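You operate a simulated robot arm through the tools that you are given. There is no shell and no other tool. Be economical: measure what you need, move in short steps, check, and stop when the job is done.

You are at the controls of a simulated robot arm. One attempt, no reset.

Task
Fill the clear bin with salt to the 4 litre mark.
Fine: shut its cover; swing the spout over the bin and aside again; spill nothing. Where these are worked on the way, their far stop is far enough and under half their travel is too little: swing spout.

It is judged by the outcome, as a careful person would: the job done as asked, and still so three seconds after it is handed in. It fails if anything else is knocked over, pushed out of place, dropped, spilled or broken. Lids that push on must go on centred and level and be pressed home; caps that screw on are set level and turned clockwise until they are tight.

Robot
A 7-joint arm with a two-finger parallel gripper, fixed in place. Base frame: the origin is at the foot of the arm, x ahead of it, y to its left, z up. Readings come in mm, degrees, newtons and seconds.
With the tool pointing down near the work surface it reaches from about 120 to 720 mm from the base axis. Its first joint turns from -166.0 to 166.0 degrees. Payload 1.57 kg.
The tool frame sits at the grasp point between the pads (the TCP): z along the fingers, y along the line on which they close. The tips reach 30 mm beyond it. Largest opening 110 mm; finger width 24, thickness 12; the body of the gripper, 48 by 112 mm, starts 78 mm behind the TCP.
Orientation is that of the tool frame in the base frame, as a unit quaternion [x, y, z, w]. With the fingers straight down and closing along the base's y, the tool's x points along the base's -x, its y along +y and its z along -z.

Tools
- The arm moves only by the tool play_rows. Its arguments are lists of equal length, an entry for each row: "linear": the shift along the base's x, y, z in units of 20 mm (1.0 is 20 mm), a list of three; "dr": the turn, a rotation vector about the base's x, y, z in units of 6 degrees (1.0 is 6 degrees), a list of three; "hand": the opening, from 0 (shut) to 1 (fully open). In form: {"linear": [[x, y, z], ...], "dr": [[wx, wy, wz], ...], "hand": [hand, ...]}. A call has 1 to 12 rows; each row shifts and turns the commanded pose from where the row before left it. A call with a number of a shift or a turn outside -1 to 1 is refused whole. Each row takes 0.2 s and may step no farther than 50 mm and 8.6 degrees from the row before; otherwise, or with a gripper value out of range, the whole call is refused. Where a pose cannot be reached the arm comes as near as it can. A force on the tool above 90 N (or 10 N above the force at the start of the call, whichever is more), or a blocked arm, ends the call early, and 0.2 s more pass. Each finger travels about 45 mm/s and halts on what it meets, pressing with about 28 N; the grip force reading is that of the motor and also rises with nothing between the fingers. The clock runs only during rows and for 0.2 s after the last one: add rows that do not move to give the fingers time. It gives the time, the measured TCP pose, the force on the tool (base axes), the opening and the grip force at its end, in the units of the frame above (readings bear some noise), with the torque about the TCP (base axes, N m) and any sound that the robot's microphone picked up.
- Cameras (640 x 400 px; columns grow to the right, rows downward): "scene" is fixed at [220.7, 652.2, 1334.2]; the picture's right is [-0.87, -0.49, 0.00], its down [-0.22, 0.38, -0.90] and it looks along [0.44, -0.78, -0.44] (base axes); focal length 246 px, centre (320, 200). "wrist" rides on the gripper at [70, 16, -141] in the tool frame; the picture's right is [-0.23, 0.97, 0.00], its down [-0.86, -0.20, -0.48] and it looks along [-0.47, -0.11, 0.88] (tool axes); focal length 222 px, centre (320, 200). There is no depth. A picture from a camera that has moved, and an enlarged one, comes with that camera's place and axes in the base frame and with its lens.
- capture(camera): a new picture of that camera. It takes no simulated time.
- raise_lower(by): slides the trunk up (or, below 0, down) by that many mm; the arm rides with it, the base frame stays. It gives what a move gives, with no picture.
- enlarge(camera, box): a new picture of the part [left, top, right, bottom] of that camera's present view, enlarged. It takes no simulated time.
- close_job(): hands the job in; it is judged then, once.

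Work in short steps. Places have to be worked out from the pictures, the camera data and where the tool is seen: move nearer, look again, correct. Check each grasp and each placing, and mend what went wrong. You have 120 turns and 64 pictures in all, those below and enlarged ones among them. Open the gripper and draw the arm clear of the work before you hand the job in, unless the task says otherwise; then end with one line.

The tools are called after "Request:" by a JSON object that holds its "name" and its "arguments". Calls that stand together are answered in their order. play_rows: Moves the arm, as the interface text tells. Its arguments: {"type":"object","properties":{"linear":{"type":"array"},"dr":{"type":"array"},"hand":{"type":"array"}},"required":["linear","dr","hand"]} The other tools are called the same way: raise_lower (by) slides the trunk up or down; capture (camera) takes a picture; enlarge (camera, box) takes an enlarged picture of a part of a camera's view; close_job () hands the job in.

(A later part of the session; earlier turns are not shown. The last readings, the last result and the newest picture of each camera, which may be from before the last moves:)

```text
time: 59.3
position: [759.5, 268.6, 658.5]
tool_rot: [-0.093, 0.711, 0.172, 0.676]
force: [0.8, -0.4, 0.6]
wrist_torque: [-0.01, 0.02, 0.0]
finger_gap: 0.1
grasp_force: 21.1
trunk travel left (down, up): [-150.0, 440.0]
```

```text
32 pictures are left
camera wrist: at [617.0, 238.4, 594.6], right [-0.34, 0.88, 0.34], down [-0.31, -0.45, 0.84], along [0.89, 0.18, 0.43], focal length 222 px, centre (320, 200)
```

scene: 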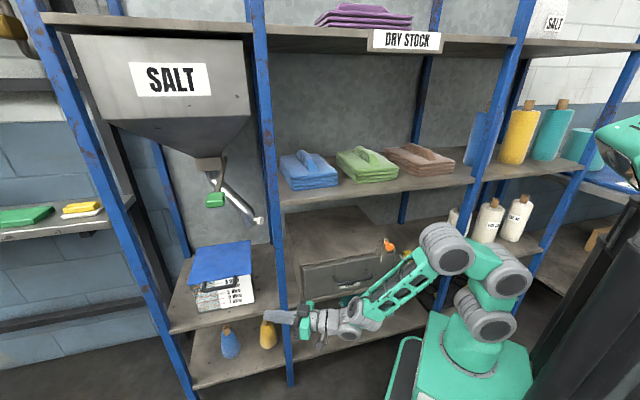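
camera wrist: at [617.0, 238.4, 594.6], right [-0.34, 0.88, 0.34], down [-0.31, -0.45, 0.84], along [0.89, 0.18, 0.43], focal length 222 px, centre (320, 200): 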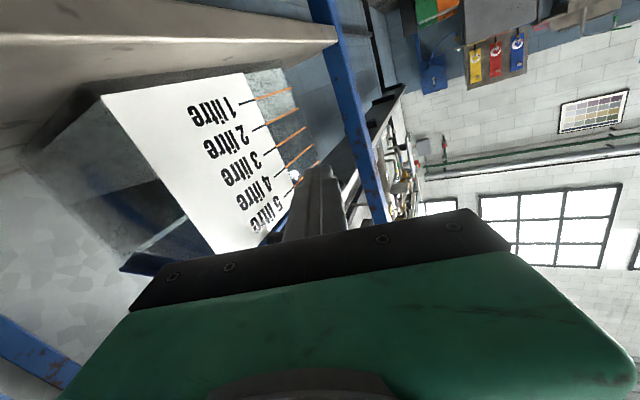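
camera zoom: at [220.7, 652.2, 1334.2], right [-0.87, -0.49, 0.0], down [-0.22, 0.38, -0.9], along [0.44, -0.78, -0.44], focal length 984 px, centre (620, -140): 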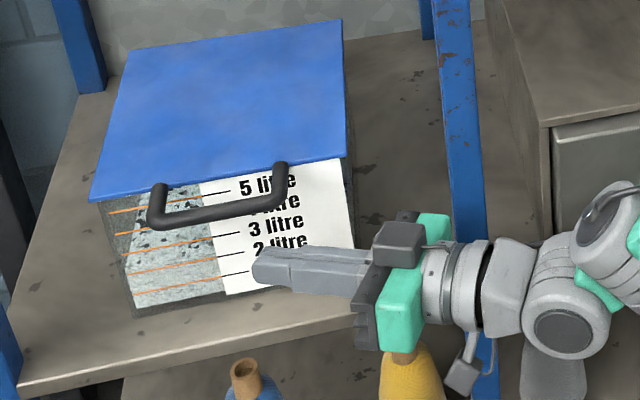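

Tip position matches my model; the bar protrudes ~40 mm horizontally at z≈690. I slide the tip under the bar (about 20 mm past it) and raise gently until contact.

Request:
{"name": "play_rows", "arguments": {"linear": [[0.9, 0.1, 0], [0.9, 0.1, 0], [0.8, 0.1, 0], [0, 0, 0.4], [0, 0, 0.4], [0, 0, 0.4], [0, 0, 0.4]], "dr": [[0, 0, 0], [0, 0, 0], [0, 0, 0], [0, 0, 0], [0, 0, 0], [0, 0, 0], [0, 0, 0]], "hand": [0, 0, 0, 0, 0, 0, 0]}}

Request:
{"name": "enlarge", "arguments": {"camera": "scene", "box": [165, 225, 325, 325]}}

```text
time: 60.9
position: [810.5, 273.9, 683.4]
tool_rot: [-0.094, 0.714, 0.172, 0.672]
force: [-0.8, 0.2, -12.7]
wrist_torque: [0.12, -0.14, 0.02]
finger_gap: 0.3
grasp_force: 22.2
trunk travel left (down, up): [-150.0, 440.0]
```

```text
4.00 times, centred on (245, 275) of scene
camera zoom: at [220.7, 652.2, 1334.2], right [-0.87, -0.49, 0.0], down [-0.22, 0.38, -0.9], along [0.44, -0.78, -0.44], focal length 984 px, centre (620, -100)
```

zoom: 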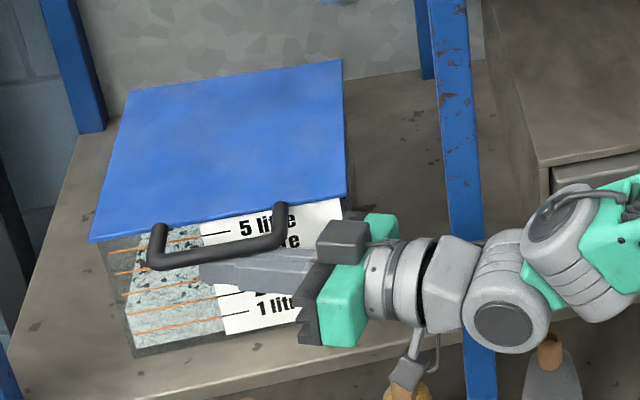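

Contact with the bar (12.7 N). I lift along the lid's arc about 20° and check.

Request:
{"name": "play_rows", "arguments": {"linear": [[0.05, -0.05, 0.8], [0.1, -0.1, 0.9], [0.15, -0.15, 0.9], [0.2, -0.2, 0.9], [0.25, -0.25, 0.9]], "dr": [[0, 0, 0], [0, 0, 0], [0, 0, 0], [0, 0, 0], [0, 0, 0]], "hand": [0, 0, 0, 0, 0]}}

Request:
{"name": "enlarge", "arguments": {"camera": "scene", "box": [165, 200, 325, 300]}}

```text
time: 61.6
position: [805.3, 268.6, 682.0]
tool_rot: [-0.096, 0.741, 0.169, 0.642]
force: [-13.2, 2.1, -16.5]
wrist_torque: [0.29, -0.57, -0.27]
finger_gap: 0.1
grasp_force: 21.1
trunk travel left (down, up): [-150.0, 440.0]
stopped in row 3: the force on the tool passed its limit at 95 N (the readings are from after the stop); the commanded pose is now the measured one
```

```text
4.00 times, centred on (245, 250) of scene
camera zoom: at [220.7, 652.2, 1334.2], right [-0.87, -0.49, 0.0], down [-0.22, 0.38, -0.9], along [0.44, -0.78, -0.44], focal length 984 px, centre (620, 0)
```

zoom: 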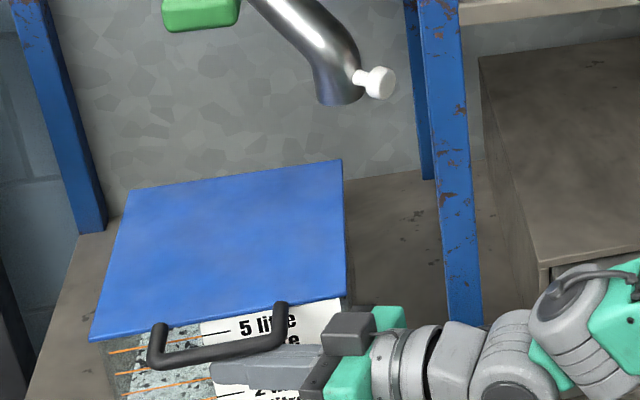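

The lid doesn't lift even at 95 N, so it isn't a lift-up cover. With a pull handle protruding horizontally it most likely slides toward the front. I back off and roll the hand so the fingers can grip the bar above and below.

Request:
{"name": "play_rows", "arguments": {"linear": [[-0.2, 0, -0.8], [-0.9, -0.36, 0], [-0.9, -0.36, 0], [-0.9, -0.36, 0], [-0.9, -0.36, 0]], "dr": [[0, 0, 0], [0, 0, 0], [0, 0, 0], [0.2, -0.5, 0], [0.2, -0.5, 0]], "hand": [0, 0, 0, 0, 0]}}

Request:
{"name": "play_rows", "arguments": {"linear": [[0, 0, 0], [0, 0, 0], [0, 0, 0], [0, 0, 0], [0, 0, 0], [0, 0, 0], [0, 0, 0], [0, 0, 0], [0, 0, 0], [0, 0, 0], [0, 0, 0], [0, 0, 0]], "dr": [[0.928, 0.37, 0], [0.928, 0.37, 0], [0.928, 0.37, 0], [0.928, 0.37, 0], [0.928, 0.37, 0], [0.928, 0.37, 0], [0.928, 0.37, 0], [0.928, 0.37, 0], [0.928, 0.37, 0], [0.928, 0.37, 0], [0.928, 0.37, 0], [0.928, 0.37, 0]], "hand": [0, 0, 0, 0, 0, 0, 0, 0.3, 0.5, 0.5, 0.5, 0.5]}}

```text
time: 62.8
position: [731.1, 240.2, 674.0]
tool_rot: [-0.09, 0.697, 0.18, 0.688]
force: [0.1, -0.4, -0.8]
wrist_torque: [-0.03, -0.03, -0.03]
finger_gap: 0.1
grasp_force: 21.6
trunk travel left (down, up): [-150.0, 440.0]
```

```text
time: 65.4
position: [730.9, 240.1, 672.4]
tool_rot: [0.341, 0.616, 0.547, 0.453]
force: [-0.9, 0.0, -0.1]
wrist_torque: [-0.01, -0.02, 0.01]
finger_gap: 55.1
grasp_force: 0.1
trunk travel left (down, up): [-150.0, 440.0]
```

Fingers are open 55 mm and nearly vertical. I finish the roll, raise to z≈699, and advance to straddle the bar.

Request:
{"name": "play_rows", "arguments": {"linear": [[0, 0, 0.7], [0, 0, 0.65], [0.9, 0.45, 0], [0.9, 0.45, 0], [0.9, 0.45, 0]], "dr": [[0.77, 0.3, 0], [0.77, 0.3, 0], [0, 0, 0], [0, 0, 0], [0, 0, 0]], "hand": [0.5, 0.5, 0.5, 0.5, 0.5]}}

Request:
{"name": "enlarge", "arguments": {"camera": "scene", "box": [165, 225, 325, 325]}}

Request:
{"name": "capture", "arguments": {"camera": "wrist"}}

```text
time: 66.6
position: [784.7, 264.6, 699.7]
tool_rot: [0.393, 0.584, 0.582, 0.407]
force: [-0.2, -0.7, 0.4]
wrist_torque: [0.0, 0.03, 0.02]
finger_gap: 54.9
grasp_force: 0.1
trunk travel left (down, up): [-150.0, 440.0]
```

```text
4.00 times, centred on (245, 275) of scene
camera zoom: at [220.7, 652.2, 1334.2], right [-0.87, -0.49, 0.0], down [-0.22, 0.38, -0.9], along [0.44, -0.78, -0.44], focal length 984 px, centre (620, -100)
```

zoom: 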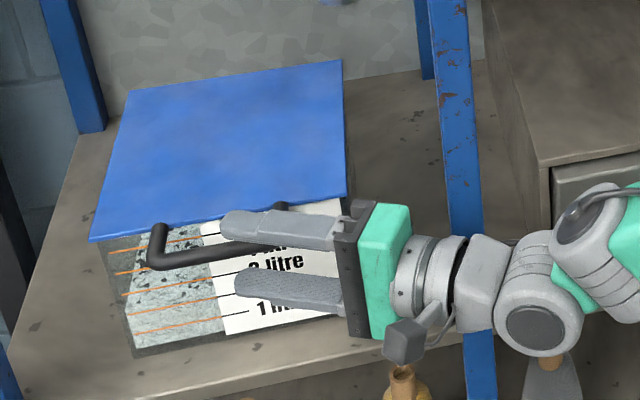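

```text
28 pictures are left
camera wrist: at [627.2, 280.4, 714.5], right [0.07, -0.2, 0.98], down [-0.14, -0.97, -0.19], along [0.99, -0.12, -0.09], focal length 222 px, centre (320, 200)
```

wrist: 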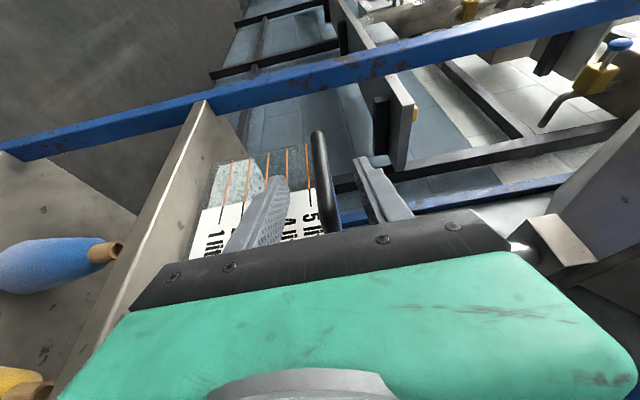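

The bar lies centred between the fingers. I advance 20 mm and close on it.

Request:
{"name": "play_rows", "arguments": {"linear": [[0.9, 0.45, 0], [0, 0, 0], [0, 0, 0], [0, 0, 0], [0, 0, 0]], "dr": [[0, 0, 0], [0, 0, 0], [0, 0, 0], [0, 0, 0], [0, 0, 0]], "hand": [0.5, 0.1, 0, 0, 0]}}

```text
time: 67.8
position: [802.9, 276.2, 703.2]
tool_rot: [0.392, 0.584, 0.583, 0.406]
force: [1.8, 1.2, 4.9]
wrist_torque: [-0.41, 0.36, 0.07]
finger_gap: 13.8
grasp_force: 26.4
trunk travel left (down, up): [-150.0, 440.0]
```

Gripped (13.8 mm). Pull outward along the shelf normal a little to test sliding.

Request:
{"name": "play_rows", "arguments": {"linear": [[-0.36, 0.35, 0.05], [-0.36, 0.35, 0], [-0.36, 0.35, 0]], "dr": [[0, 0, 0], [0, 0, 0], [0, 0, 0]], "hand": [0, 0, 0]}}

Request:
{"name": "enlarge", "arguments": {"camera": "scene", "box": [165, 225, 325, 325]}}

```text
time: 68.6
position: [781.9, 296.1, 702.6]
tool_rot: [0.392, 0.583, 0.584, 0.406]
force: [7.5, 6.3, 7.7]
wrist_torque: [-0.48, 0.35, -0.48]
finger_gap: 13.7
grasp_force: 30.0
trunk travel left (down, up): [-150.0, 440.0]
```

```text
4.00 times, centred on (245, 275) of scene
camera zoom: at [220.7, 652.2, 1334.2], right [-0.87, -0.49, 0.0], down [-0.22, 0.38, -0.9], along [0.44, -0.78, -0.44], focal length 984 px, centre (620, -100)
```

zoom: 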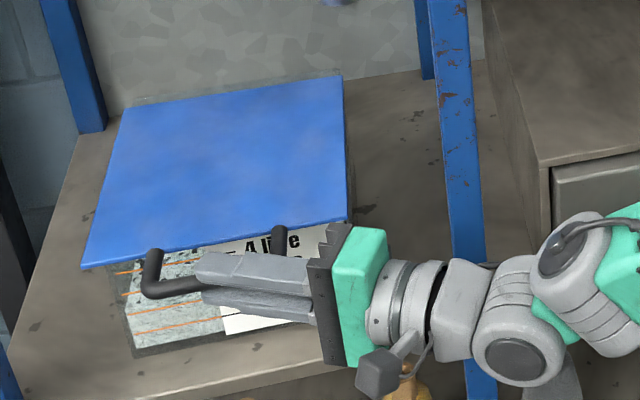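

It slides easily and the bin stays put. Continue pulling ~120 mm.

Request:
{"name": "play_rows", "arguments": {"linear": [[-0.716, 0.7, 0], [-0.716, 0.7, 0], [-0.716, 0.7, 0], [-0.716, 0.7, 0], [-0.716, 0.7, 0], [-0.716, 0.7, 0]], "dr": [[0, 0, 0], [0, 0, 0], [0, 0, 0], [0, 0, 0], [0, 0, 0], [0, 0, 0]], "hand": [0, 0, 0, 0, 0, 0]}}

Request:
{"name": "capture", "arguments": {"camera": "scene"}}

```text
time: 70.0
position: [696.4, 381.8, 703.1]
tool_rot: [0.393, 0.583, 0.584, 0.407]
force: [9.3, 9.2, 18.1]
wrist_torque: [-0.67, 0.36, 0.39]
finger_gap: 14.1
grasp_force: 30.4
trunk travel left (down, up): [-150.0, 440.0]
```

```text
26 pictures are left
```

scene: 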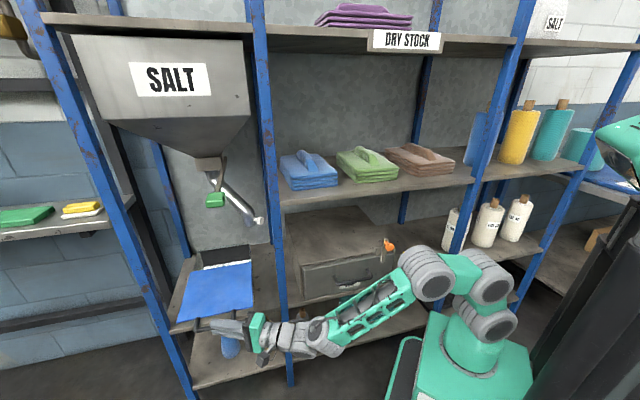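

About 150 mm open. I continue a bit more, relieving the vertical load, until it meets its stop.

Request:
{"name": "play_rows", "arguments": {"linear": [[-0.5, 0.49, 0.2], [-0.5, 0.49, 0], [-0.5, 0.49, 0], [-0.5, 0.49, 0]], "dr": [[0, 0, 0], [0, 0, 0], [0, 0, 0], [0, 0, 0]], "hand": [0, 0, 0, 0]}}

Request:
{"name": "enlarge", "arguments": {"camera": "scene", "box": [150, 150, 310, 350]}}

```text
time: 71.0
position: [658.3, 416.2, 701.8]
tool_rot: [0.397, 0.584, 0.58, 0.407]
force: [28.1, -0.3, -1.1]
wrist_torque: [0.5, -0.47, 0.1]
finger_gap: 14.1
grasp_force: 30.7
trunk travel left (down, up): [-150.0, 440.0]
```

```text
2.00 times, centred on (230, 250) of scene
camera zoom: at [220.7, 652.2, 1334.2], right [-0.87, -0.49, 0.0], down [-0.22, 0.38, -0.9], along [0.44, -0.78, -0.44], focal length 492 px, centre (500, 100)
```

zoom: 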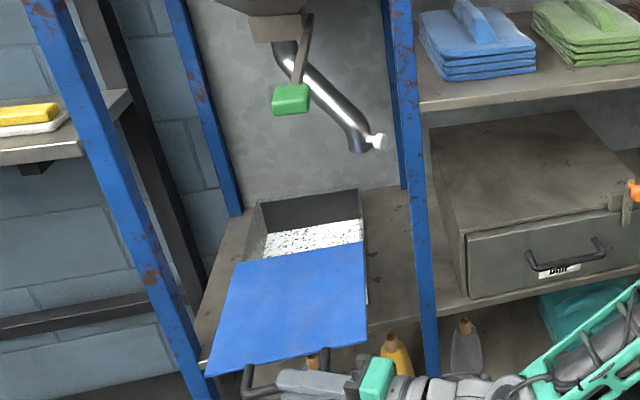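

At the stop (~200 mm open) and the salt is visible. I release the bar and retreat along the tool.

Request:
{"name": "play_rows", "arguments": {"linear": [[0.1, -0.1, 0], [0, 0, 0], [0, 0, 0], [-0.93, -0.36, 0], [-0.93, -0.36, 0], [-0.93, -0.36, 0], [-0.93, -0.36, 0]], "dr": [[0, 0, 0], [0, 0, 0], [0, 0, 0], [0, 0, 0], [0, 0, 0], [0, 0, 0], [0, 0, 0]], "hand": [0.2, 0.5, 0.5, 0.5, 0.5, 0.5, 0.5]}}

Request:
{"name": "enlarge", "arguments": {"camera": "wrist", "box": [140, 60, 460, 260]}}

```text
time: 72.6
position: [582.6, 389.7, 707.1]
tool_rot: [0.393, 0.584, 0.582, 0.407]
force: [0.3, -0.6, -0.6]
wrist_torque: [0.0, -0.05, 0.04]
finger_gap: 55.1
grasp_force: 0.1
trunk travel left (down, up): [-150.0, 440.0]
```

```text
2.00 times, centred on (300, 160) of wrist
camera zoom: at [425.1, 403.9, 719.8], right [0.07, -0.2, 0.98], down [-0.13, -0.97, -0.19], along [0.99, -0.12, -0.09], focal length 444 px, centre (360, 280)
```

zoom: 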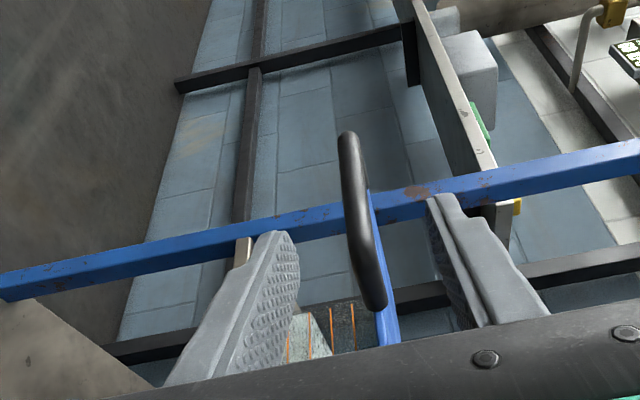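

Released cleanly. Next the spout: its knob is behind the right front post, so I go around through the middle bay (clear between z≈700 and 945). Raise the trunk and move to the right in front of the shelf.

Request:
{"name": "raise_lower", "arguments": {"by": 110}}

Request:
{"name": "play_rows", "arguments": {"linear": [[-0.6, -0.9, 0.09], [-0.6, -0.9, 0.09], [-0.6, -0.9, 0.09], [-0.6, -0.9, 0.09], [-0.4, -0.9, 0.09], [-0.4, -0.9, 0.09], [-0.4, -0.9, 0.09], [-0.4, -0.9, 0.09], [0, -0.95, 0.09], [0, -0.95, 0.09], [0, -0.95, 0.09], [0, -0.95, 0.09]], "dr": [[0, 0, -0.15], [0, 0, -0.15], [0, 0, -0.15], [0, 0, -0.15], [0, 0, -0.15], [0, 0, -0.15], [0, 0, -0.15], [0, 0, -0.15], [0, 0, -0.15], [0, 0, -0.15], [0, 0, -0.15], [0, 0, -0.15]], "hand": [0.5, 0.5, 0.5, 0.5, 0.5, 0.5, 0.5, 0.5, 0.5, 0.5, 0.5, 0.5]}}

```text
time: 74.0
position: [582.7, 388.5, 815.0]
tool_rot: [0.393, 0.584, 0.582, 0.406]
force: [0.1, -0.2, 0.0]
wrist_torque: [0.05, -0.02, 0.01]
finger_gap: 55.0
grasp_force: 0.1
trunk travel left (down, up): [-260.0, 330.0]
```

```text
time: 76.7
position: [503.8, 169.3, 836.5]
tool_rot: [0.447, 0.544, 0.542, 0.459]
force: [0.1, -1.0, 0.3]
wrist_torque: [0.02, 0.02, -0.01]
finger_gap: 54.8
grasp_force: 0.0
trunk travel left (down, up): [-260.0, 330.0]
```

Smooth. Continue right, then enter the middle bay a bit and look.

Request:
{"name": "play_rows", "arguments": {"linear": [[-0.1, -1, 0], [-0.1, -1, 0], [-0.1, -1, 0], [-0.1, -1, 0], [-0.1, -1, 0], [-0.1, -1, 0], [0, -0.8, 0], [0.6, -0.3, 0], [1, 0, 0], [1, 0, 0], [1, 0, 0], [1, 0, 0]], "dr": [[0, 0, 0], [0, 0, 0], [0, 0, 0], [0, 0, 0], [0, 0, 0], [0, 0, 0], [0, 0, 0], [0, 0, 0], [0, 0, 0], [0, 0, 0], [0, 0, 0], [0, 0, 0]], "hand": [0.5, 0.5, 0.5, 0.5, 0.5, 0.5, 0.5, 0.5, 0.5, 0.5, 0.5, 0.5]}}

Request:
{"name": "capture", "arguments": {"camera": "wrist"}}

Request:
{"name": "capture", "arguments": {"camera": "scene"}}

```text
time: 79.2
position: [580.5, 26.4, 837.3]
tool_rot: [0.446, 0.545, 0.542, 0.458]
force: [0.2, -0.2, 0.0]
wrist_torque: [0.01, 0.02, 0.03]
finger_gap: 54.8
grasp_force: 0.1
trunk travel left (down, up): [-260.0, 330.0]
```

```text
23 pictures are left
camera wrist: at [429.9, 70.9, 850.6], right [0.03, -0.21, 0.98], down [-0.31, -0.93, -0.19], along [0.95, -0.3, -0.09], focal length 222 px, centre (320, 200)
```

wrist: 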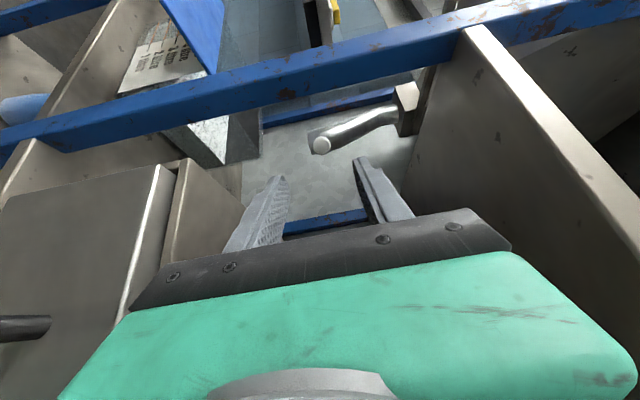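

```text
22 pictures are left
```

scene: 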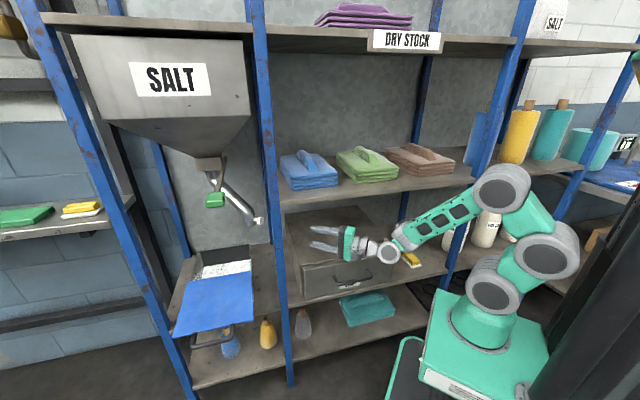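

Excellent view: knob confirmed at (834,44,837), pointing roughly at me. I advance with the open fingers straddling its height.

Request:
{"name": "play_rows", "arguments": {"linear": [[1, 0.07, 0], [1, 0.07, 0], [1, 0.07, 0], [1, 0.07, 0], [1, 0.07, 0], [1, 0.07, 0], [1, 0.07, 0], [1, 0.07, 0], [1, 0.07, 0], [1, 0.07, 0], [0.6, 0.04, 0]], "dr": [[0, 0, 0], [0, 0, 0], [0, 0, 0], [0, 0, 0], [0, 0, 0], [0, 0, 0], [0, 0, 0], [0, 0, 0], [0, 0, 0], [0, 0, 0], [0, 0, 0]], "hand": [0.5, 0.5, 0.5, 0.5, 0.5, 0.5, 0.5, 0.5, 0.5, 0.5, 0.5]}}

Request:
{"name": "capture", "arguments": {"camera": "wrist"}}

```text
time: 81.7
position: [795.0, 42.5, 837.3]
tool_rot: [0.446, 0.545, 0.542, 0.458]
force: [-0.2, 0.2, 0.2]
wrist_torque: [0.02, 0.0, 0.02]
finger_gap: 54.9
grasp_force: 0.0
trunk travel left (down, up): [-260.0, 330.0]
```

```text
21 pictures are left
camera wrist: at [642.7, 85.7, 851.2], right [0.03, -0.21, 0.98], down [-0.31, -0.93, -0.19], along [0.95, -0.3, -0.09], focal length 222 px, centre (320, 200)
```

wrist: 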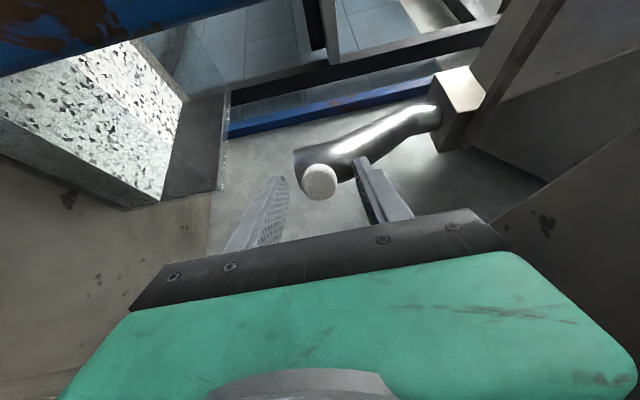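

Knob is centred vertically; I shift slightly right, advance 33 mm and pinch.

Request:
{"name": "play_rows", "arguments": {"linear": [[0.85, -0.1, 0], [0.8, -0.1, 0], [0, 0, 0], [0, 0, 0], [0, 0, 0], [0, 0, 0]], "dr": [[0, 0, 0], [0, 0, 0], [0, 0, 0], [0, 0, 0], [0, 0, 0], [0, 0, 0]], "hand": [0.5, 0.5, 0.2, 0, 0, 0]}}

```text
time: 83.0
position: [828.1, 37.3, 835.3]
tool_rot: [0.449, 0.545, 0.54, 0.458]
force: [-1.7, -1.4, -9.6]
wrist_torque: [-0.02, 0.18, -0.07]
finger_gap: 31.6
grasp_force: 36.7
trunk travel left (down, up): [-260.0, 330.0]
```

Knob gripped (31.6 mm). The spout's vertical pivot is about (1010,72), so I drag the knob along its arc (mostly +y), yawing the hand left so hand and camera clear the post.

Request:
{"name": "play_rows", "arguments": {"linear": [[-0.1, 0.92, 0], [0, 0.92, 0], [0.09, 0.9, 0]], "dr": [[0, 0, 0.9], [0, 0, 0.9], [0, 0, 0.9]], "hand": [0, 0, 0]}}

```text
time: 83.8
position: [829.2, 91.4, 834.8]
tool_rot: [0.366, 0.602, 0.6, 0.378]
force: [8.0, -7.0, -10.8]
wrist_torque: [-0.1, 0.06, -1.27]
finger_gap: 31.4
grasp_force: 39.7
trunk travel left (down, up): [-260.0, 330.0]
```

Moving well with low force. Continue along the arc.

Request:
{"name": "play_rows", "arguments": {"linear": [[0.18, 0.9, 0], [0.28, 0.88, 0], [0.36, 0.85, 0]], "dr": [[0, 0, 0.9], [0, 0, 0.9], [0, 0, 0.9]], "hand": [0, 0, 0]}}

Request:
{"name": "capture", "arguments": {"camera": "scene"}}

Request:
{"name": "capture", "arguments": {"camera": "wrist"}}

```text
time: 84.7
position: [836.3, 133.8, 833.6]
tool_rot: [0.285, 0.644, 0.649, 0.288]
force: [-66.4, -54.4, 0.1]
wrist_torque: [1.15, -3.2, 6.93]
finger_gap: 31.3
grasp_force: 39.9
trunk travel left (down, up): [-260.0, 330.0]
stopped in row 3: the force on the tool passed its limit at 128 N (the readings are from after the stop); the commanded pose is now the measured one
```

```text
20 pictures are left
```

scene: 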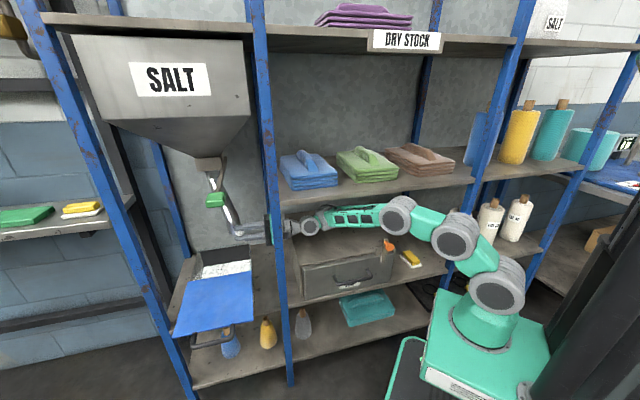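

```text
19 pictures are left
camera wrist: at [684.0, 92.1, 849.7], right [0.14, -0.17, 0.97], down [0.22, -0.95, -0.2], along [0.96, 0.24, -0.1], focal length 222 px, centre (320, 200)
```

wrist: 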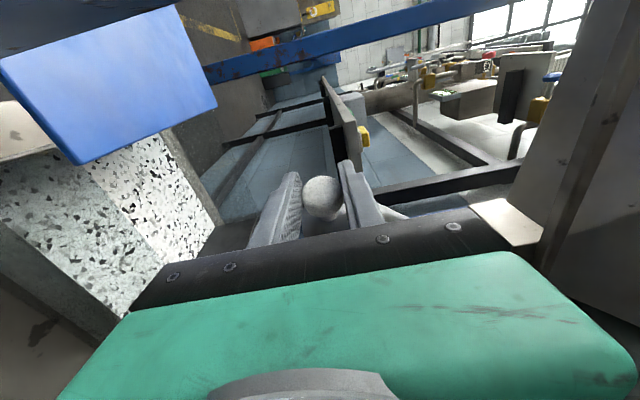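

The torque indicates the wrist camera (on the left) touched the post. I ease back, release the knob and withdraw along the tool axis, then roll the hand so the camera is on the right.

Request:
{"name": "play_rows", "arguments": {"linear": [[-0.4, -0.35, 0], [0, 0, 0], [0, 0, 0], [-0.74, -0.67, 0], [-0.74, -0.67, 0], [-0.74, -0.67, 0], [-0.74, -0.67, 0]], "dr": [[0, 0, 0], [0, 0, 0], [0, 0, 0], [0, 0, 0], [0, 0, 0], [0, 0, 0], [0, 0, 0]], "hand": [0.2, 0.5, 0.5, 0.5, 0.5, 0.5, 0.5]}}

Request:
{"name": "play_rows", "arguments": {"linear": [[0, 0, 0], [0, 0, 0], [0, 0, 0], [0, 0, 0], [0, 0, 0], [0, 0, 0], [0, 0, 0], [0, 0, 0], [0, 0, 0], [0, 0, 0], [0, 0, 0], [0, 0, 0]], "dr": [[-0.74, -0.67, 0], [-0.74, -0.67, 0], [-0.74, -0.67, 0], [-0.74, -0.67, 0], [-0.74, -0.67, 0], [-0.74, -0.67, 0], [-0.74, -0.67, 0], [-0.74, -0.67, 0], [-0.74, -0.67, 0], [-0.74, -0.67, 0], [-0.74, -0.67, 0], [-0.74, -0.67, 0]], "hand": [0.5, 0.5, 0.5, 0.5, 0.5, 0.5, 0.5, 0.5, 0.5, 0.5, 0.5, 0.5]}}

```text
time: 86.3
position: [773.0, 79.3, 827.9]
tool_rot: [0.286, 0.647, 0.645, 0.288]
force: [0.4, 0.7, -0.2]
wrist_torque: [0.03, -0.02, -0.01]
finger_gap: 55.1
grasp_force: 0.0
trunk travel left (down, up): [-260.0, 330.0]
```

```text
time: 88.9
position: [773.8, 80.8, 829.7]
tool_rot: [-0.149, 0.691, 0.354, 0.613]
force: [0.3, 0.4, -0.2]
wrist_torque: [0.0, 0.0, 0.01]
finger_gap: 55.1
grasp_force: 0.0
trunk travel left (down, up): [-260.0, 330.0]
```

Clear and rolling freely. Continue the roll another 108° in two calls.

Request:
{"name": "play_rows", "arguments": {"linear": [[0, 0, 0], [0, 0, 0], [0, 0, 0], [0, 0, 0], [0, 0, 0], [0, 0, 0], [0, 0, 0], [0, 0, 0], [0, 0, 0]], "dr": [[-0.74, -0.67, 0], [-0.74, -0.67, 0], [-0.74, -0.67, 0], [-0.74, -0.67, 0], [-0.74, -0.67, 0], [-0.74, -0.67, 0], [-0.74, -0.67, 0], [-0.74, -0.67, 0], [-0.74, -0.67, 0]], "hand": [0.5, 0.5, 0.5, 0.5, 0.5, 0.5, 0.5, 0.5, 0.5]}}

Request:
{"name": "play_rows", "arguments": {"linear": [[0, 0, 0], [0, 0, 0], [0, 0, 0], [0, 0, 0], [0, 0, 0], [0, 0, 0], [0, 0, 0], [0, 0, 0], [0, 0, 0]], "dr": [[-0.74, -0.67, 0], [-0.74, -0.67, 0], [-0.74, -0.67, 0], [-0.74, -0.67, 0], [-0.74, -0.67, 0], [-0.74, -0.67, 0], [-0.74, -0.67, 0], [-0.74, -0.67, 0], [-0.74, -0.67, 0]], "hand": [0.5, 0.5, 0.5, 0.5, 0.5, 0.5, 0.5, 0.5, 0.5]}}

Request:
{"name": "capture", "arguments": {"camera": "wrist"}}

```text
time: 90.9
position: [773.1, 80.4, 831.5]
tool_rot: [-0.446, 0.549, 0.037, 0.706]
force: [0.3, -0.3, -0.5]
wrist_torque: [-0.03, 0.03, -0.02]
finger_gap: 55.1
grasp_force: 0.1
trunk travel left (down, up): [-260.0, 330.0]
```

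```text
time: 92.9
position: [774.3, 81.0, 829.4]
tool_rot: [0.648, -0.287, 0.286, -0.645]
force: [-0.9, 0.3, -0.7]
wrist_torque: [0.02, 0.01, 0.03]
finger_gap: 54.9
grasp_force: 0.0
trunk travel left (down, up): [-260.0, 330.0]
```

```text
18 pictures are left
camera wrist: at [715.5, -64.4, 813.5], right [-0.15, 0.17, -0.97], down [-0.93, 0.31, 0.2], along [0.34, 0.94, 0.11], focal length 222 px, centre (320, 200)
```

wrist: 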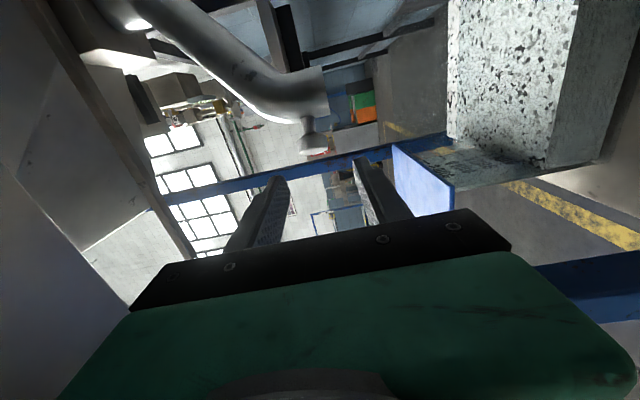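

Camera now on the right with everything clear. Knob ≈(848,132,833). I advance to straddle it again and pinch.

Request:
{"name": "play_rows", "arguments": {"linear": [[0.86, 0.55, 0.05], [0.86, 0.55, 0.05], [0.86, 0.58, 0.05], [0.8, 0.58, 0.05], [0, 0, 0], [0, 0, 0], [0, 0, 0], [0, 0, 0]], "dr": [[0, 0, 0], [0, 0, 0], [0, 0, 0], [0, 0, 0], [0, 0, 0], [0, 0, 0], [0, 0, 0], [0, 0, 0]], "hand": [0.5, 0.5, 0.5, 0.5, 0.2, 0, 0, 0]}}

Request:
{"name": "capture", "arguments": {"camera": "wrist"}}

```text
time: 94.7
position: [842.6, 126.5, 835.9]
tool_rot: [-0.646, 0.286, -0.287, 0.647]
force: [5.3, 0.6, 6.0]
wrist_torque: [0.03, -0.09, 0.23]
finger_gap: 31.2
grasp_force: 36.1
trunk travel left (down, up): [-260.0, 330.0]
```

```text
17 pictures are left
camera wrist: at [783.6, -18.7, 818.4], right [-0.15, 0.17, -0.97], down [-0.93, 0.31, 0.2], along [0.34, 0.93, 0.11], focal length 222 px, centre (320, 200)
```

wrist: 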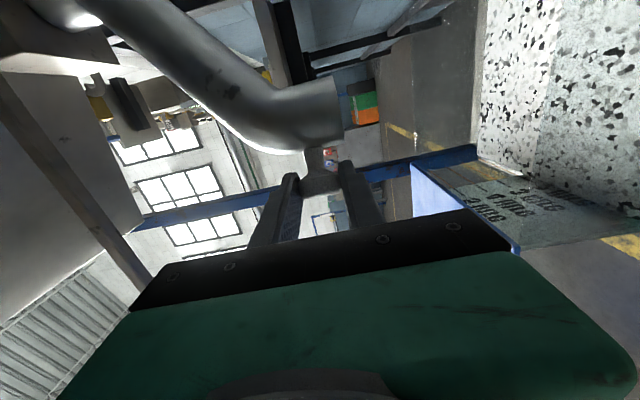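

Gripped again. Continue the arc in small steps.

Request:
{"name": "play_rows", "arguments": {"linear": [[0.3, 0.75, 0], [0.37, 0.72, 0], [0.43, 0.69, 0]], "dr": [[0, 0, 0.4], [0, 0, 0.4], [0, 0, 0.3]], "hand": [0, 0, 0]}}

```text
time: 95.5
position: [863.7, 167.7, 834.5]
tool_rot: [-0.661, 0.25, -0.25, 0.662]
force: [4.6, -9.3, 6.0]
wrist_torque: [0.07, -0.21, -1.03]
finger_gap: 31.3
grasp_force: 40.1
trunk travel left (down, up): [-260.0, 330.0]
```

Low forces, so the earlier stop was the camera. Continue.

Request:
{"name": "play_rows", "arguments": {"linear": [[0.48, 0.64, 0], [0.52, 0.6, 0], [0.56, 0.57, 0]], "dr": [[0, 0, 0.2], [0, 0, 0], [0, 0, 0]], "hand": [0, 0, 0]}}

Request:
{"name": "capture", "arguments": {"camera": "scene"}}

```text
time: 96.3
position: [877.3, 207.8, 834.8]
tool_rot: [-0.664, 0.242, -0.242, 0.665]
force: [12.2, -15.7, 8.1]
wrist_torque: [0.15, -0.26, -0.44]
finger_gap: 28.7
grasp_force: 38.5
out of reach, approached as far as the arm can: row 2, 3
trunk travel left (down, up): [-260.0, 330.0]
```

```text
16 pictures are left
```

scene: 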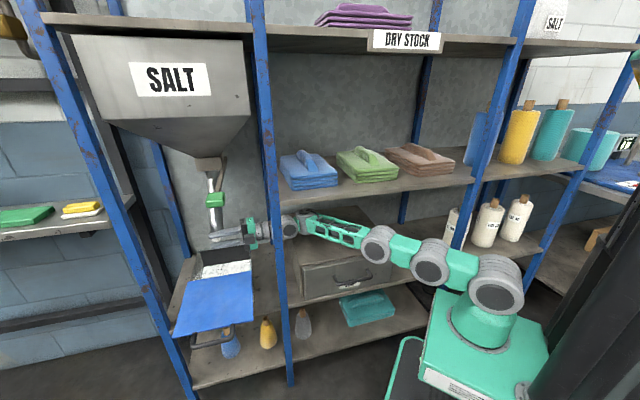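

The spout is at about 55° of swing, its outlet over the bin's centre (arm at its reach limit). I release the knob and withdraw along the tool axis.

Request:
{"name": "play_rows", "arguments": {"linear": [[0, 0, 0], [0, 0, 0], [0, 0, 0], [-0.64, -0.76, 0], [-0.64, -0.76, 0], [-0.64, -0.76, 0], [-0.64, -0.76, 0], [-0.64, -0.76, 0], [-0.64, -0.6, 0]], "dr": [[0, 0, 0], [0, 0, 0], [0, 0, 0], [0, 0, 0], [0, 0, 0], [0, 0, 0], [0, 0, 0], [0, 0, 0], [0, 0, -0.5]], "hand": [0.2, 0.5, 0.5, 0.5, 0.5, 0.5, 0.5, 0.5, 0.5]}}

Request:
{"name": "enlarge", "arguments": {"camera": "scene", "box": [150, 170, 310, 270]}}

```text
time: 98.3
position: [854.3, 114.6, 834.0]
tool_rot: [0.662, -0.252, 0.25, -0.661]
force: [-0.8, 0.3, -0.5]
wrist_torque: [-0.01, -0.02, -0.02]
finger_gap: 54.9
grasp_force: 0.0
out of reach, approached as far as the arm can: row 5, 6, 7, 8, 9
trunk travel left (down, up): [-260.0, 330.0]
```

```text
4.00 times, centred on (230, 220) of scene
camera zoom: at [220.7, 652.2, 1334.2], right [-0.87, -0.49, 0.0], down [-0.22, 0.38, -0.9], along [0.44, -0.78, -0.44], focal length 984 px, centre (680, 120)
```

zoom: 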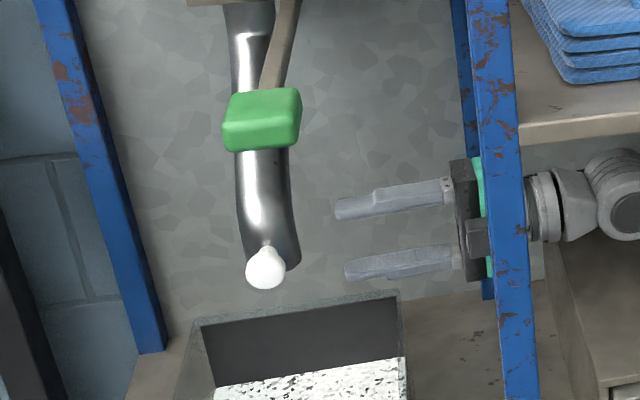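

The spout now hangs over the bin. Withdraw the hand out of the bay, unwinding the yaw.

Request:
{"name": "play_rows", "arguments": {"linear": [[-0.7, -0.5, 0], [-0.7, -0.5, 0], [-0.8, -0.4, 0], [-0.8, -0.4, 0], [-0.9, -0.3, 0], [-0.9, -0.2, 0], [-1, -0.1, 0], [-1, 0, 0], [-1, 0, 0], [-1, 0, 0], [-1, 0, 0], [-1, 0, 0]], "dr": [[0, 0, -0.7], [0, 0, -0.7], [0, 0, -0.7], [0, 0, -0.7], [0, 0, -0.7], [0, 0, -0.7], [0, 0, -0.7], [0, 0, -0.5], [0, 0, 0], [0, 0, 0], [0, 0, 0], [0, 0, 0]], "hand": [0.5, 0.5, 0.5, 0.5, 0.5, 0.5, 0, 0, 0, 0, 0, 0]}}

```text
time: 100.9
position: [854.3, 114.7, 833.3]
tool_rot: [0.662, -0.251, 0.249, -0.661]
force: [-0.1, 0.2, -0.5]
wrist_torque: [-0.01, -0.04, 0.01]
finger_gap: 0.1
grasp_force: 21.1
out of reach, approached as far as the arm can: row 1, 2, 3, 4, 5, 6, 7, 8, 9, 10, 11, 12
trunk travel left (down, up): [-260.0, 330.0]
```

The solver is stuck at the stretched singularity. I try small vertical/lateral motions to break it.

Request:
{"name": "play_rows", "arguments": {"linear": [[0, 0, 0.5], [0, 0, 0.5], [-0.2, -0.3, 0.3], [-0.3, -0.3, 0]], "dr": [[0, 0, 0], [0, 0, 0], [0, 0, -0.5], [0, 0, -0.5]], "hand": [0, 0, 0, 0]}}

Request:
{"name": "enlarge", "arguments": {"camera": "scene", "box": [200, 180, 560, 330]}}

```text
time: 101.9
position: [881.6, 102.8, 860.2]
tool_rot: [-0.653, 0.269, -0.266, 0.657]
force: [0.0, 0.0, -0.4]
wrist_torque: [0.08, -0.03, -0.02]
finger_gap: 0.0
grasp_force: 21.2
out of reach, approached as far as the arm can: row 3, 4
trunk travel left (down, up): [-260.0, 330.0]
```

```text
1.78 times, centred on (380, 255) of scene
camera zoom: at [220.7, 652.2, 1334.2], right [-0.87, -0.49, 0.0], down [-0.22, 0.38, -0.9], along [0.44, -0.78, -0.44], focal length 437 px, centre (213, 102)
```

zoom: 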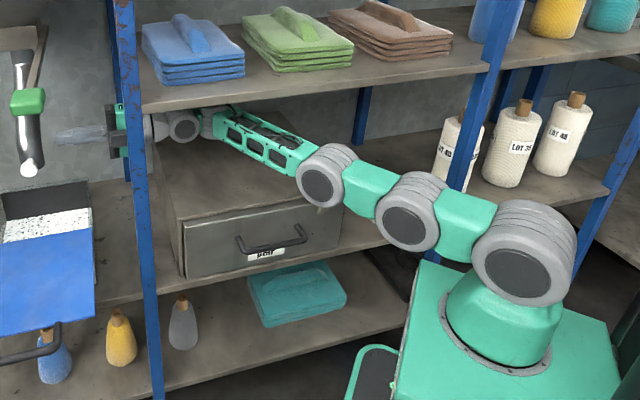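

Yawing pushes it outward oddly. I try pure radial retraction with no rotation.

Request:
{"name": "play_rows", "arguments": {"linear": [[-0.6, -0.1, 0], [-0.6, -0.1, 0], [-0.6, -0.1, 0]], "dr": [[0, 0, 0.2], [0, 0, 0.2], [0, 0, 0.2]], "hand": [0, 0, 0]}}

```text
time: 102.7
position: [860.1, 98.8, 860.6]
tool_rot: [-0.656, 0.263, -0.263, 0.657]
force: [0.5, 0.5, 0.0]
wrist_torque: [0.0, 0.03, 0.01]
finger_gap: 0.2
grasp_force: 21.8
out of reach, approached as far as the arm can: row 1, 3
trunk travel left (down, up): [-260.0, 330.0]
```

I lower the trunk 40 mm to give room, then retract with upward motion relative to the shoulder.

Request:
{"name": "raise_lower", "arguments": {"by": -40}}

Request:
{"name": "play_rows", "arguments": {"linear": [[-0.6, -0.1, 0.5], [-0.6, -0.1, 0.5], [-0.6, -0.1, 0.4], [-0.6, -0.1, 0.3]], "dr": [[0, 0, 0], [0, 0, 0], [0, 0, 0], [0, 0, 0]], "hand": [0, 0, 0, 0]}}

```text
time: 103.5
position: [861.4, 98.1, 819.4]
tool_rot: [-0.656, 0.264, -0.262, 0.657]
force: [1.0, 1.1, 0.3]
wrist_torque: [0.01, -0.03, -0.02]
finger_gap: 0.1
grasp_force: 21.3
trunk travel left (down, up): [-220.0, 370.0]
```

```text
time: 104.5
position: [854.5, 80.1, 856.4]
tool_rot: [0.658, -0.262, 0.26, -0.657]
force: [0.1, 0.0, -0.7]
wrist_torque: [-0.02, 0.01, 0.02]
finger_gap: 0.1
grasp_force: 21.4
out of reach, approached as far as the arm can: row 1, 2, 3, 4
trunk travel left (down, up): [-220.0, 370.0]
```

The arm is locked straight with the elbow slightly below the line. Moving the TCP down relative to the shoulder should fold it back to elbow-up; I try that, then retract.

Request:
{"name": "play_rows", "arguments": {"linear": [[0, 0, -0.8], [0, 0, -0.8], [0, 0, -0.8], [0, 0, -0.6]], "dr": [[0, 0, 0], [0, 0, 0], [0, 0, 0], [0, 0, 0]], "hand": [0, 0, 0, 0]}}

Request:
{"name": "raise_lower", "arguments": {"by": 60}}

Request:
{"name": "play_rows", "arguments": {"linear": [[0, 0, -0.8], [0, 0, -0.8], [0, 0, -0.8], [-0.3, -0.1, -0.3], [-0.5, -0.2, 0], [-0.5, -0.2, 0]], "dr": [[0, 0, 0], [0, 0, 0], [0, 0, 0], [0, 0, 0], [0, 0, 0], [0, 0, 0]], "hand": [0, 0, 0, 0, 0, 0]}}

```text
time: 105.5
position: [858.1, 84.5, 799.0]
tool_rot: [0.658, -0.259, 0.262, -0.656]
force: [-0.5, 0.9, -0.1]
wrist_torque: [-0.03, -0.02, 0.03]
finger_gap: 0.1
grasp_force: 21.4
trunk travel left (down, up): [-220.0, 370.0]
```

```text
time: 106.5
position: [856.0, 79.8, 857.2]
tool_rot: [-0.657, 0.263, -0.261, 0.657]
force: [-1.0, 0.6, -0.3]
wrist_torque: [0.05, -0.04, 0.03]
finger_gap: 0.0
grasp_force: 21.4
trunk travel left (down, up): [-280.0, 310.0]
```

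```text
time: 107.9
position: [851.2, 77.0, 802.7]
tool_rot: [0.658, -0.261, 0.26, -0.657]
force: [0.8, -0.2, 0.9]
wrist_torque: [-0.02, -0.01, 0.02]
finger_gap: 0.1
grasp_force: 21.6
out of reach, approached as far as the arm can: row 5, 6
trunk travel left (down, up): [-280.0, 310.0]
```

Still locked radially. I extend fully outward (past straight) while dropping, to let the elbow flip, then retract.

Request:
{"name": "play_rows", "arguments": {"linear": [[0.9, -0.1, -0.3], [0.9, -0.1, -0.3], [0.9, -0.1, -0.3], [-0.3, 0.04, -0.6], [-0.5, 0.07, -0.3], [-0.6, 0.08, 0], [-0.6, 0.08, 0], [-0.6, 0.08, 0], [-0.6, 0.08, 0]], "dr": [[0, 0, 0], [0, 0, 0], [0, 0, 0], [0, 0, 0], [0, 0, 0], [0, 0, 0], [0, 0, 0], [0, 0, 0], [0, 0, 0]], "hand": [0, 0, 0, 0, 0, 0, 0, 0, 0]}}

Request:
{"name": "capture", "arguments": {"camera": "scene"}}

```text
time: 109.9
position: [802.5, 84.6, 777.6]
tool_rot: [-0.656, 0.263, -0.261, 0.657]
force: [-0.5, 0.1, 0.4]
wrist_torque: [-0.03, 0.02, -0.06]
finger_gap: 0.0
grasp_force: 20.6
out of reach, approached as far as the arm can: row 2, 3
trunk travel left (down, up): [-280.0, 310.0]
```

```text
13 pictures are left
```

scene: 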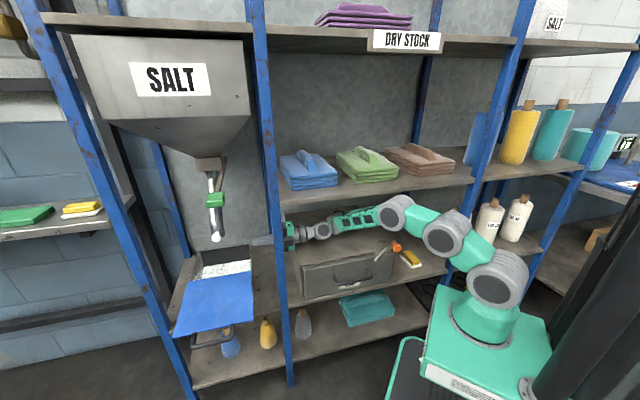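

The elbow flipped back up. Withdraw out of the bay, unwinding the yaw.

Request:
{"name": "play_rows", "arguments": {"linear": [[-0.7, -0.4, 0.4], [-0.7, -0.4, 0.4], [-0.8, -0.3, 0.4], [-0.9, -0.2, 0.4], [-1, -0.2, 0.3], [-1, -0.1, 0.2], [-1, 0, 0], [-1, 0, 0], [-1, 0, 0], [-1, 0, 0], [-1, 0, 0], [-1, 0, 0]], "dr": [[0, 0, -0.6], [0, 0, -0.6], [0, 0, -0.6], [0, 0, -0.6], [0, 0, -0.6], [0, 0, -0.6], [0, 0, -0.6], [0, 0, -0.6], [0, 0, 0], [0, 0, 0], [0, 0, 0], [0, 0, 0]], "hand": [0, 0, 0, 0, 0, 0, 0, 0, 0, 0, 0, 0]}}

```text
time: 112.5
position: [581.9, 53.8, 819.7]
tool_rot: [-0.57, 0.418, -0.416, 0.572]
force: [-0.2, -0.5, 0.1]
wrist_torque: [-0.03, 0.0, 0.04]
finger_gap: 0.1
grasp_force: 21.6
trunk travel left (down, up): [-280.0, 310.0]
```

Out of the bay. Now head for the lever: retreat, shift left and raise the trunk.

Request:
{"name": "play_rows", "arguments": {"linear": [[-1, 0.3, 0], [-1, 0.3, 0], [-1, 0.3, 0], [-1, 0.3, 0], [-0.2, 1, 0.5], [-0.2, 1, 0.5], [-0.2, 1, 0.5], [-0.2, 1, 0.5], [0, 1, 0.5], [0, 1, 0.5], [0, 1, 0.5], [0, 1, 0.5]], "dr": [[0, 0, 0], [0, 0, 0], [0, 0, 0], [0, 0, 0], [0, 0, 0], [0, 0, 0], [0, 0, 0], [0, 0, 0], [0, 0, 0], [0, 0, 0], [0, 0, 0], [0, 0, 0]], "hand": [0, 0, 0, 0, 0, 0, 0, 0, 0, 0, 0, 0]}}

Request:
{"name": "raise_lower", "arguments": {"by": 180}}

Request:
{"name": "play_rows", "arguments": {"linear": [[0.8, 0.1, 0.6], [0.8, 0.1, 0.6], [0.8, 0.1, 0.4], [0.8, 0.1, 0.2], [0.8, 0.1, 0], [0.8, 0.1, 0], [0.8, 0.1, 0], [0.8, 0.1, 0]], "dr": [[0, 0, 0], [0, 0, 0], [0, 0, 0], [0, 0, 0], [0, 0, 0], [0, 0, 0], [0, 0, 0], [0, 0, 0]], "hand": [0, 0, 0, 0, 0, 0, 0, 0]}}

Request:
{"name": "capture", "arguments": {"camera": "wrist"}}

```text
time: 115.1
position: [485.4, 236.8, 901.6]
tool_rot: [-0.571, 0.417, -0.416, 0.572]
force: [0.5, 0.0, 0.1]
wrist_torque: [-0.02, -0.01, -0.03]
finger_gap: 0.0
grasp_force: 21.9
trunk travel left (down, up): [-280.0, 310.0]
```

```text
time: 117.1
position: [485.6, 236.1, 1080.1]
tool_rot: [-0.571, 0.418, -0.415, 0.572]
force: [0.0, -0.5, -0.3]
wrist_torque: [-0.03, -0.02, -0.03]
finger_gap: 0.0
grasp_force: 21.5
trunk travel left (down, up): [-460.0, 130.0]
```

```text
time: 118.9
position: [614.1, 253.3, 1115.9]
tool_rot: [-0.571, 0.418, -0.416, 0.572]
force: [0.7, -0.5, 0.7]
wrist_torque: [0.01, -0.01, 0.04]
finger_gap: 0.1
grasp_force: 21.0
trunk travel left (down, up): [-460.0, 130.0]
```

```text
12 pictures are left
camera wrist: at [500.0, 144.0, 1099.3], right [-0.07, 0.22, -0.97], down [-0.72, 0.67, 0.2], along [0.69, 0.71, 0.11], focal length 222 px, centre (320, 200)
```

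wrist: 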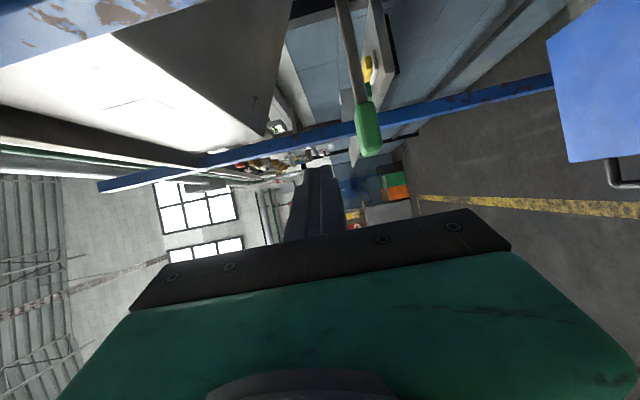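

Lever paddle confirmed at (738,288,1056). I move the closed fingers above it and press down gently.

Request:
{"name": "play_rows", "arguments": {"linear": [[0.92, 0.26, 0], [0.92, 0.26, 0], [0.92, 0.26, 0], [0.92, 0.26, 0], [0.92, 0.26, 0], [0.92, 0.26, 0], [0, 0, -0.6], [0, 0, -0.5], [0, 0, -0.4]], "dr": [[0, 0, 0], [0, 0, 0], [0, 0, 0], [0, 0, 0], [0, 0, 0], [0, 0, 0], [0, 0, 0], [0, 0, 0], [0, 0, 0]], "hand": [0, 0, 0, 0, 0, 0, 0, 0, 0]}}

```text
time: 120.9
position: [724.5, 284.4, 1088.1]
tool_rot: [-0.571, 0.417, -0.416, 0.572]
force: [0.5, 0.6, -0.3]
wrist_torque: [-0.04, -0.04, 0.01]
finger_gap: 0.0
grasp_force: 21.4
trunk travel left (down, up): [-460.0, 130.0]
```

Request:
{"name": "play_rows", "arguments": {"linear": [[0, 0, -0.4], [0, 0, -0.4], [0, 0, -0.4]], "dr": [[0, 0, 0], [0, 0, 0], [0, 0, 0]], "hand": [0, 0, 0]}}

Request:
{"name": "enlarge", "arguments": {"camera": "scene", "box": [150, 150, 310, 250]}}

```text
time: 121.7
position: [724.3, 283.6, 1061.8]
tool_rot: [-0.57, 0.418, -0.416, 0.572]
force: [0.3, -0.6, 1.9]
wrist_torque: [-0.04, -0.05, 0.0]
finger_gap: 0.0
grasp_force: 21.6
trunk travel left (down, up): [-460.0, 130.0]
```

```text
4.00 times, centred on (230, 200) of scene
camera zoom: at [220.7, 652.2, 1334.2], right [-0.87, -0.49, 0.0], down [-0.22, 0.38, -0.9], along [0.44, -0.78, -0.44], focal length 984 px, centre (680, 200)
```

zoom: 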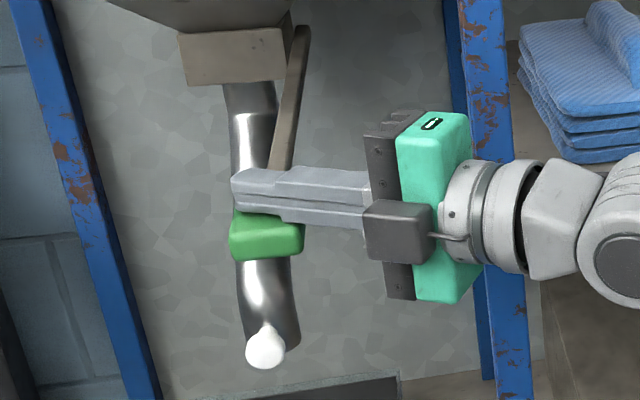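

The lever moves down easily with almost no force. I press further in small steps, watching for flow.

Request:
{"name": "play_rows", "arguments": {"linear": [[0, 0, -0.8], [0, 0, -0.8], [0, 0, -0.8]], "dr": [[0, 0, 0], [0, 0, 0], [0, 0, 0]], "hand": [0, 0, 0]}}

Request:
{"name": "enlarge", "arguments": {"camera": "scene", "box": [150, 180, 310, 280]}}

```text
time: 122.5
position: [724.4, 283.1, 1015.7]
tool_rot: [-0.571, 0.418, -0.417, 0.571]
force: [1.0, -1.3, 3.0]
wrist_torque: [-0.07, 0.01, -0.03]
finger_gap: 0.3
grasp_force: 21.1
trunk travel left (down, up): [-460.0, 130.0]
```

```text
4.00 times, centred on (230, 230) of scene
camera zoom: at [220.7, 652.2, 1334.2], right [-0.87, -0.49, 0.0], down [-0.22, 0.38, -0.9], along [0.44, -0.78, -0.44], focal length 984 px, centre (680, 80)
```

zoom: 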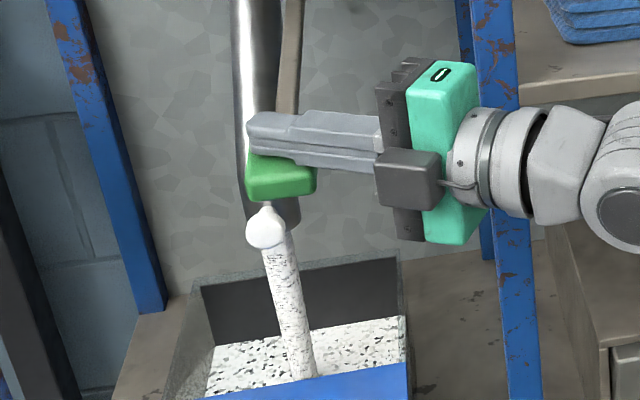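

Salt is flowing straight into the bin (outlet ≈ n 505, well behind the lid edge). I wait 1 s to gauge the rate.

Request:
{"name": "play_rows", "arguments": {"linear": [[0, 0, 0], [0, 0, 0], [0, 0, 0], [0, 0, 0]], "dr": [[0, 0, 0], [0, 0, 0], [0, 0, 0], [0, 0, 0]], "hand": [0, 0, 0, 0]}}

Request:
{"name": "enlarge", "arguments": {"camera": "scene", "box": [150, 180, 310, 280]}}

```text
time: 123.5
position: [724.7, 282.9, 1015.9]
tool_rot: [-0.571, 0.417, -0.417, 0.572]
force: [-0.2, -2.4, 3.1]
wrist_torque: [-0.03, 0.02, 0.01]
finger_gap: 0.0
grasp_force: 21.4
trunk travel left (down, up): [-460.0, 130.0]
```

```text
4.00 times, centred on (230, 230) of scene
camera zoom: at [220.7, 652.2, 1334.2], right [-0.87, -0.49, 0.0], down [-0.22, 0.38, -0.9], along [0.44, -0.78, -0.44], focal length 984 px, centre (680, 80)
```

zoom: 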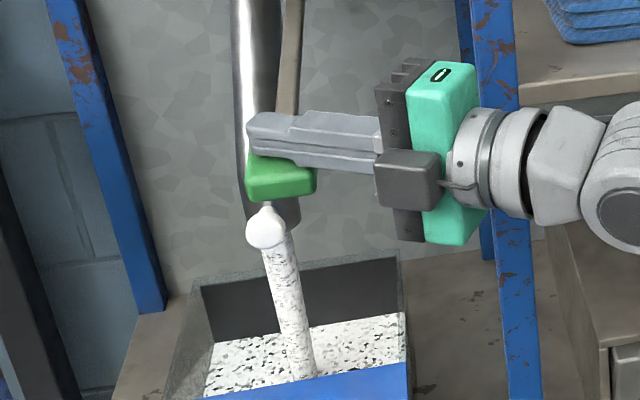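

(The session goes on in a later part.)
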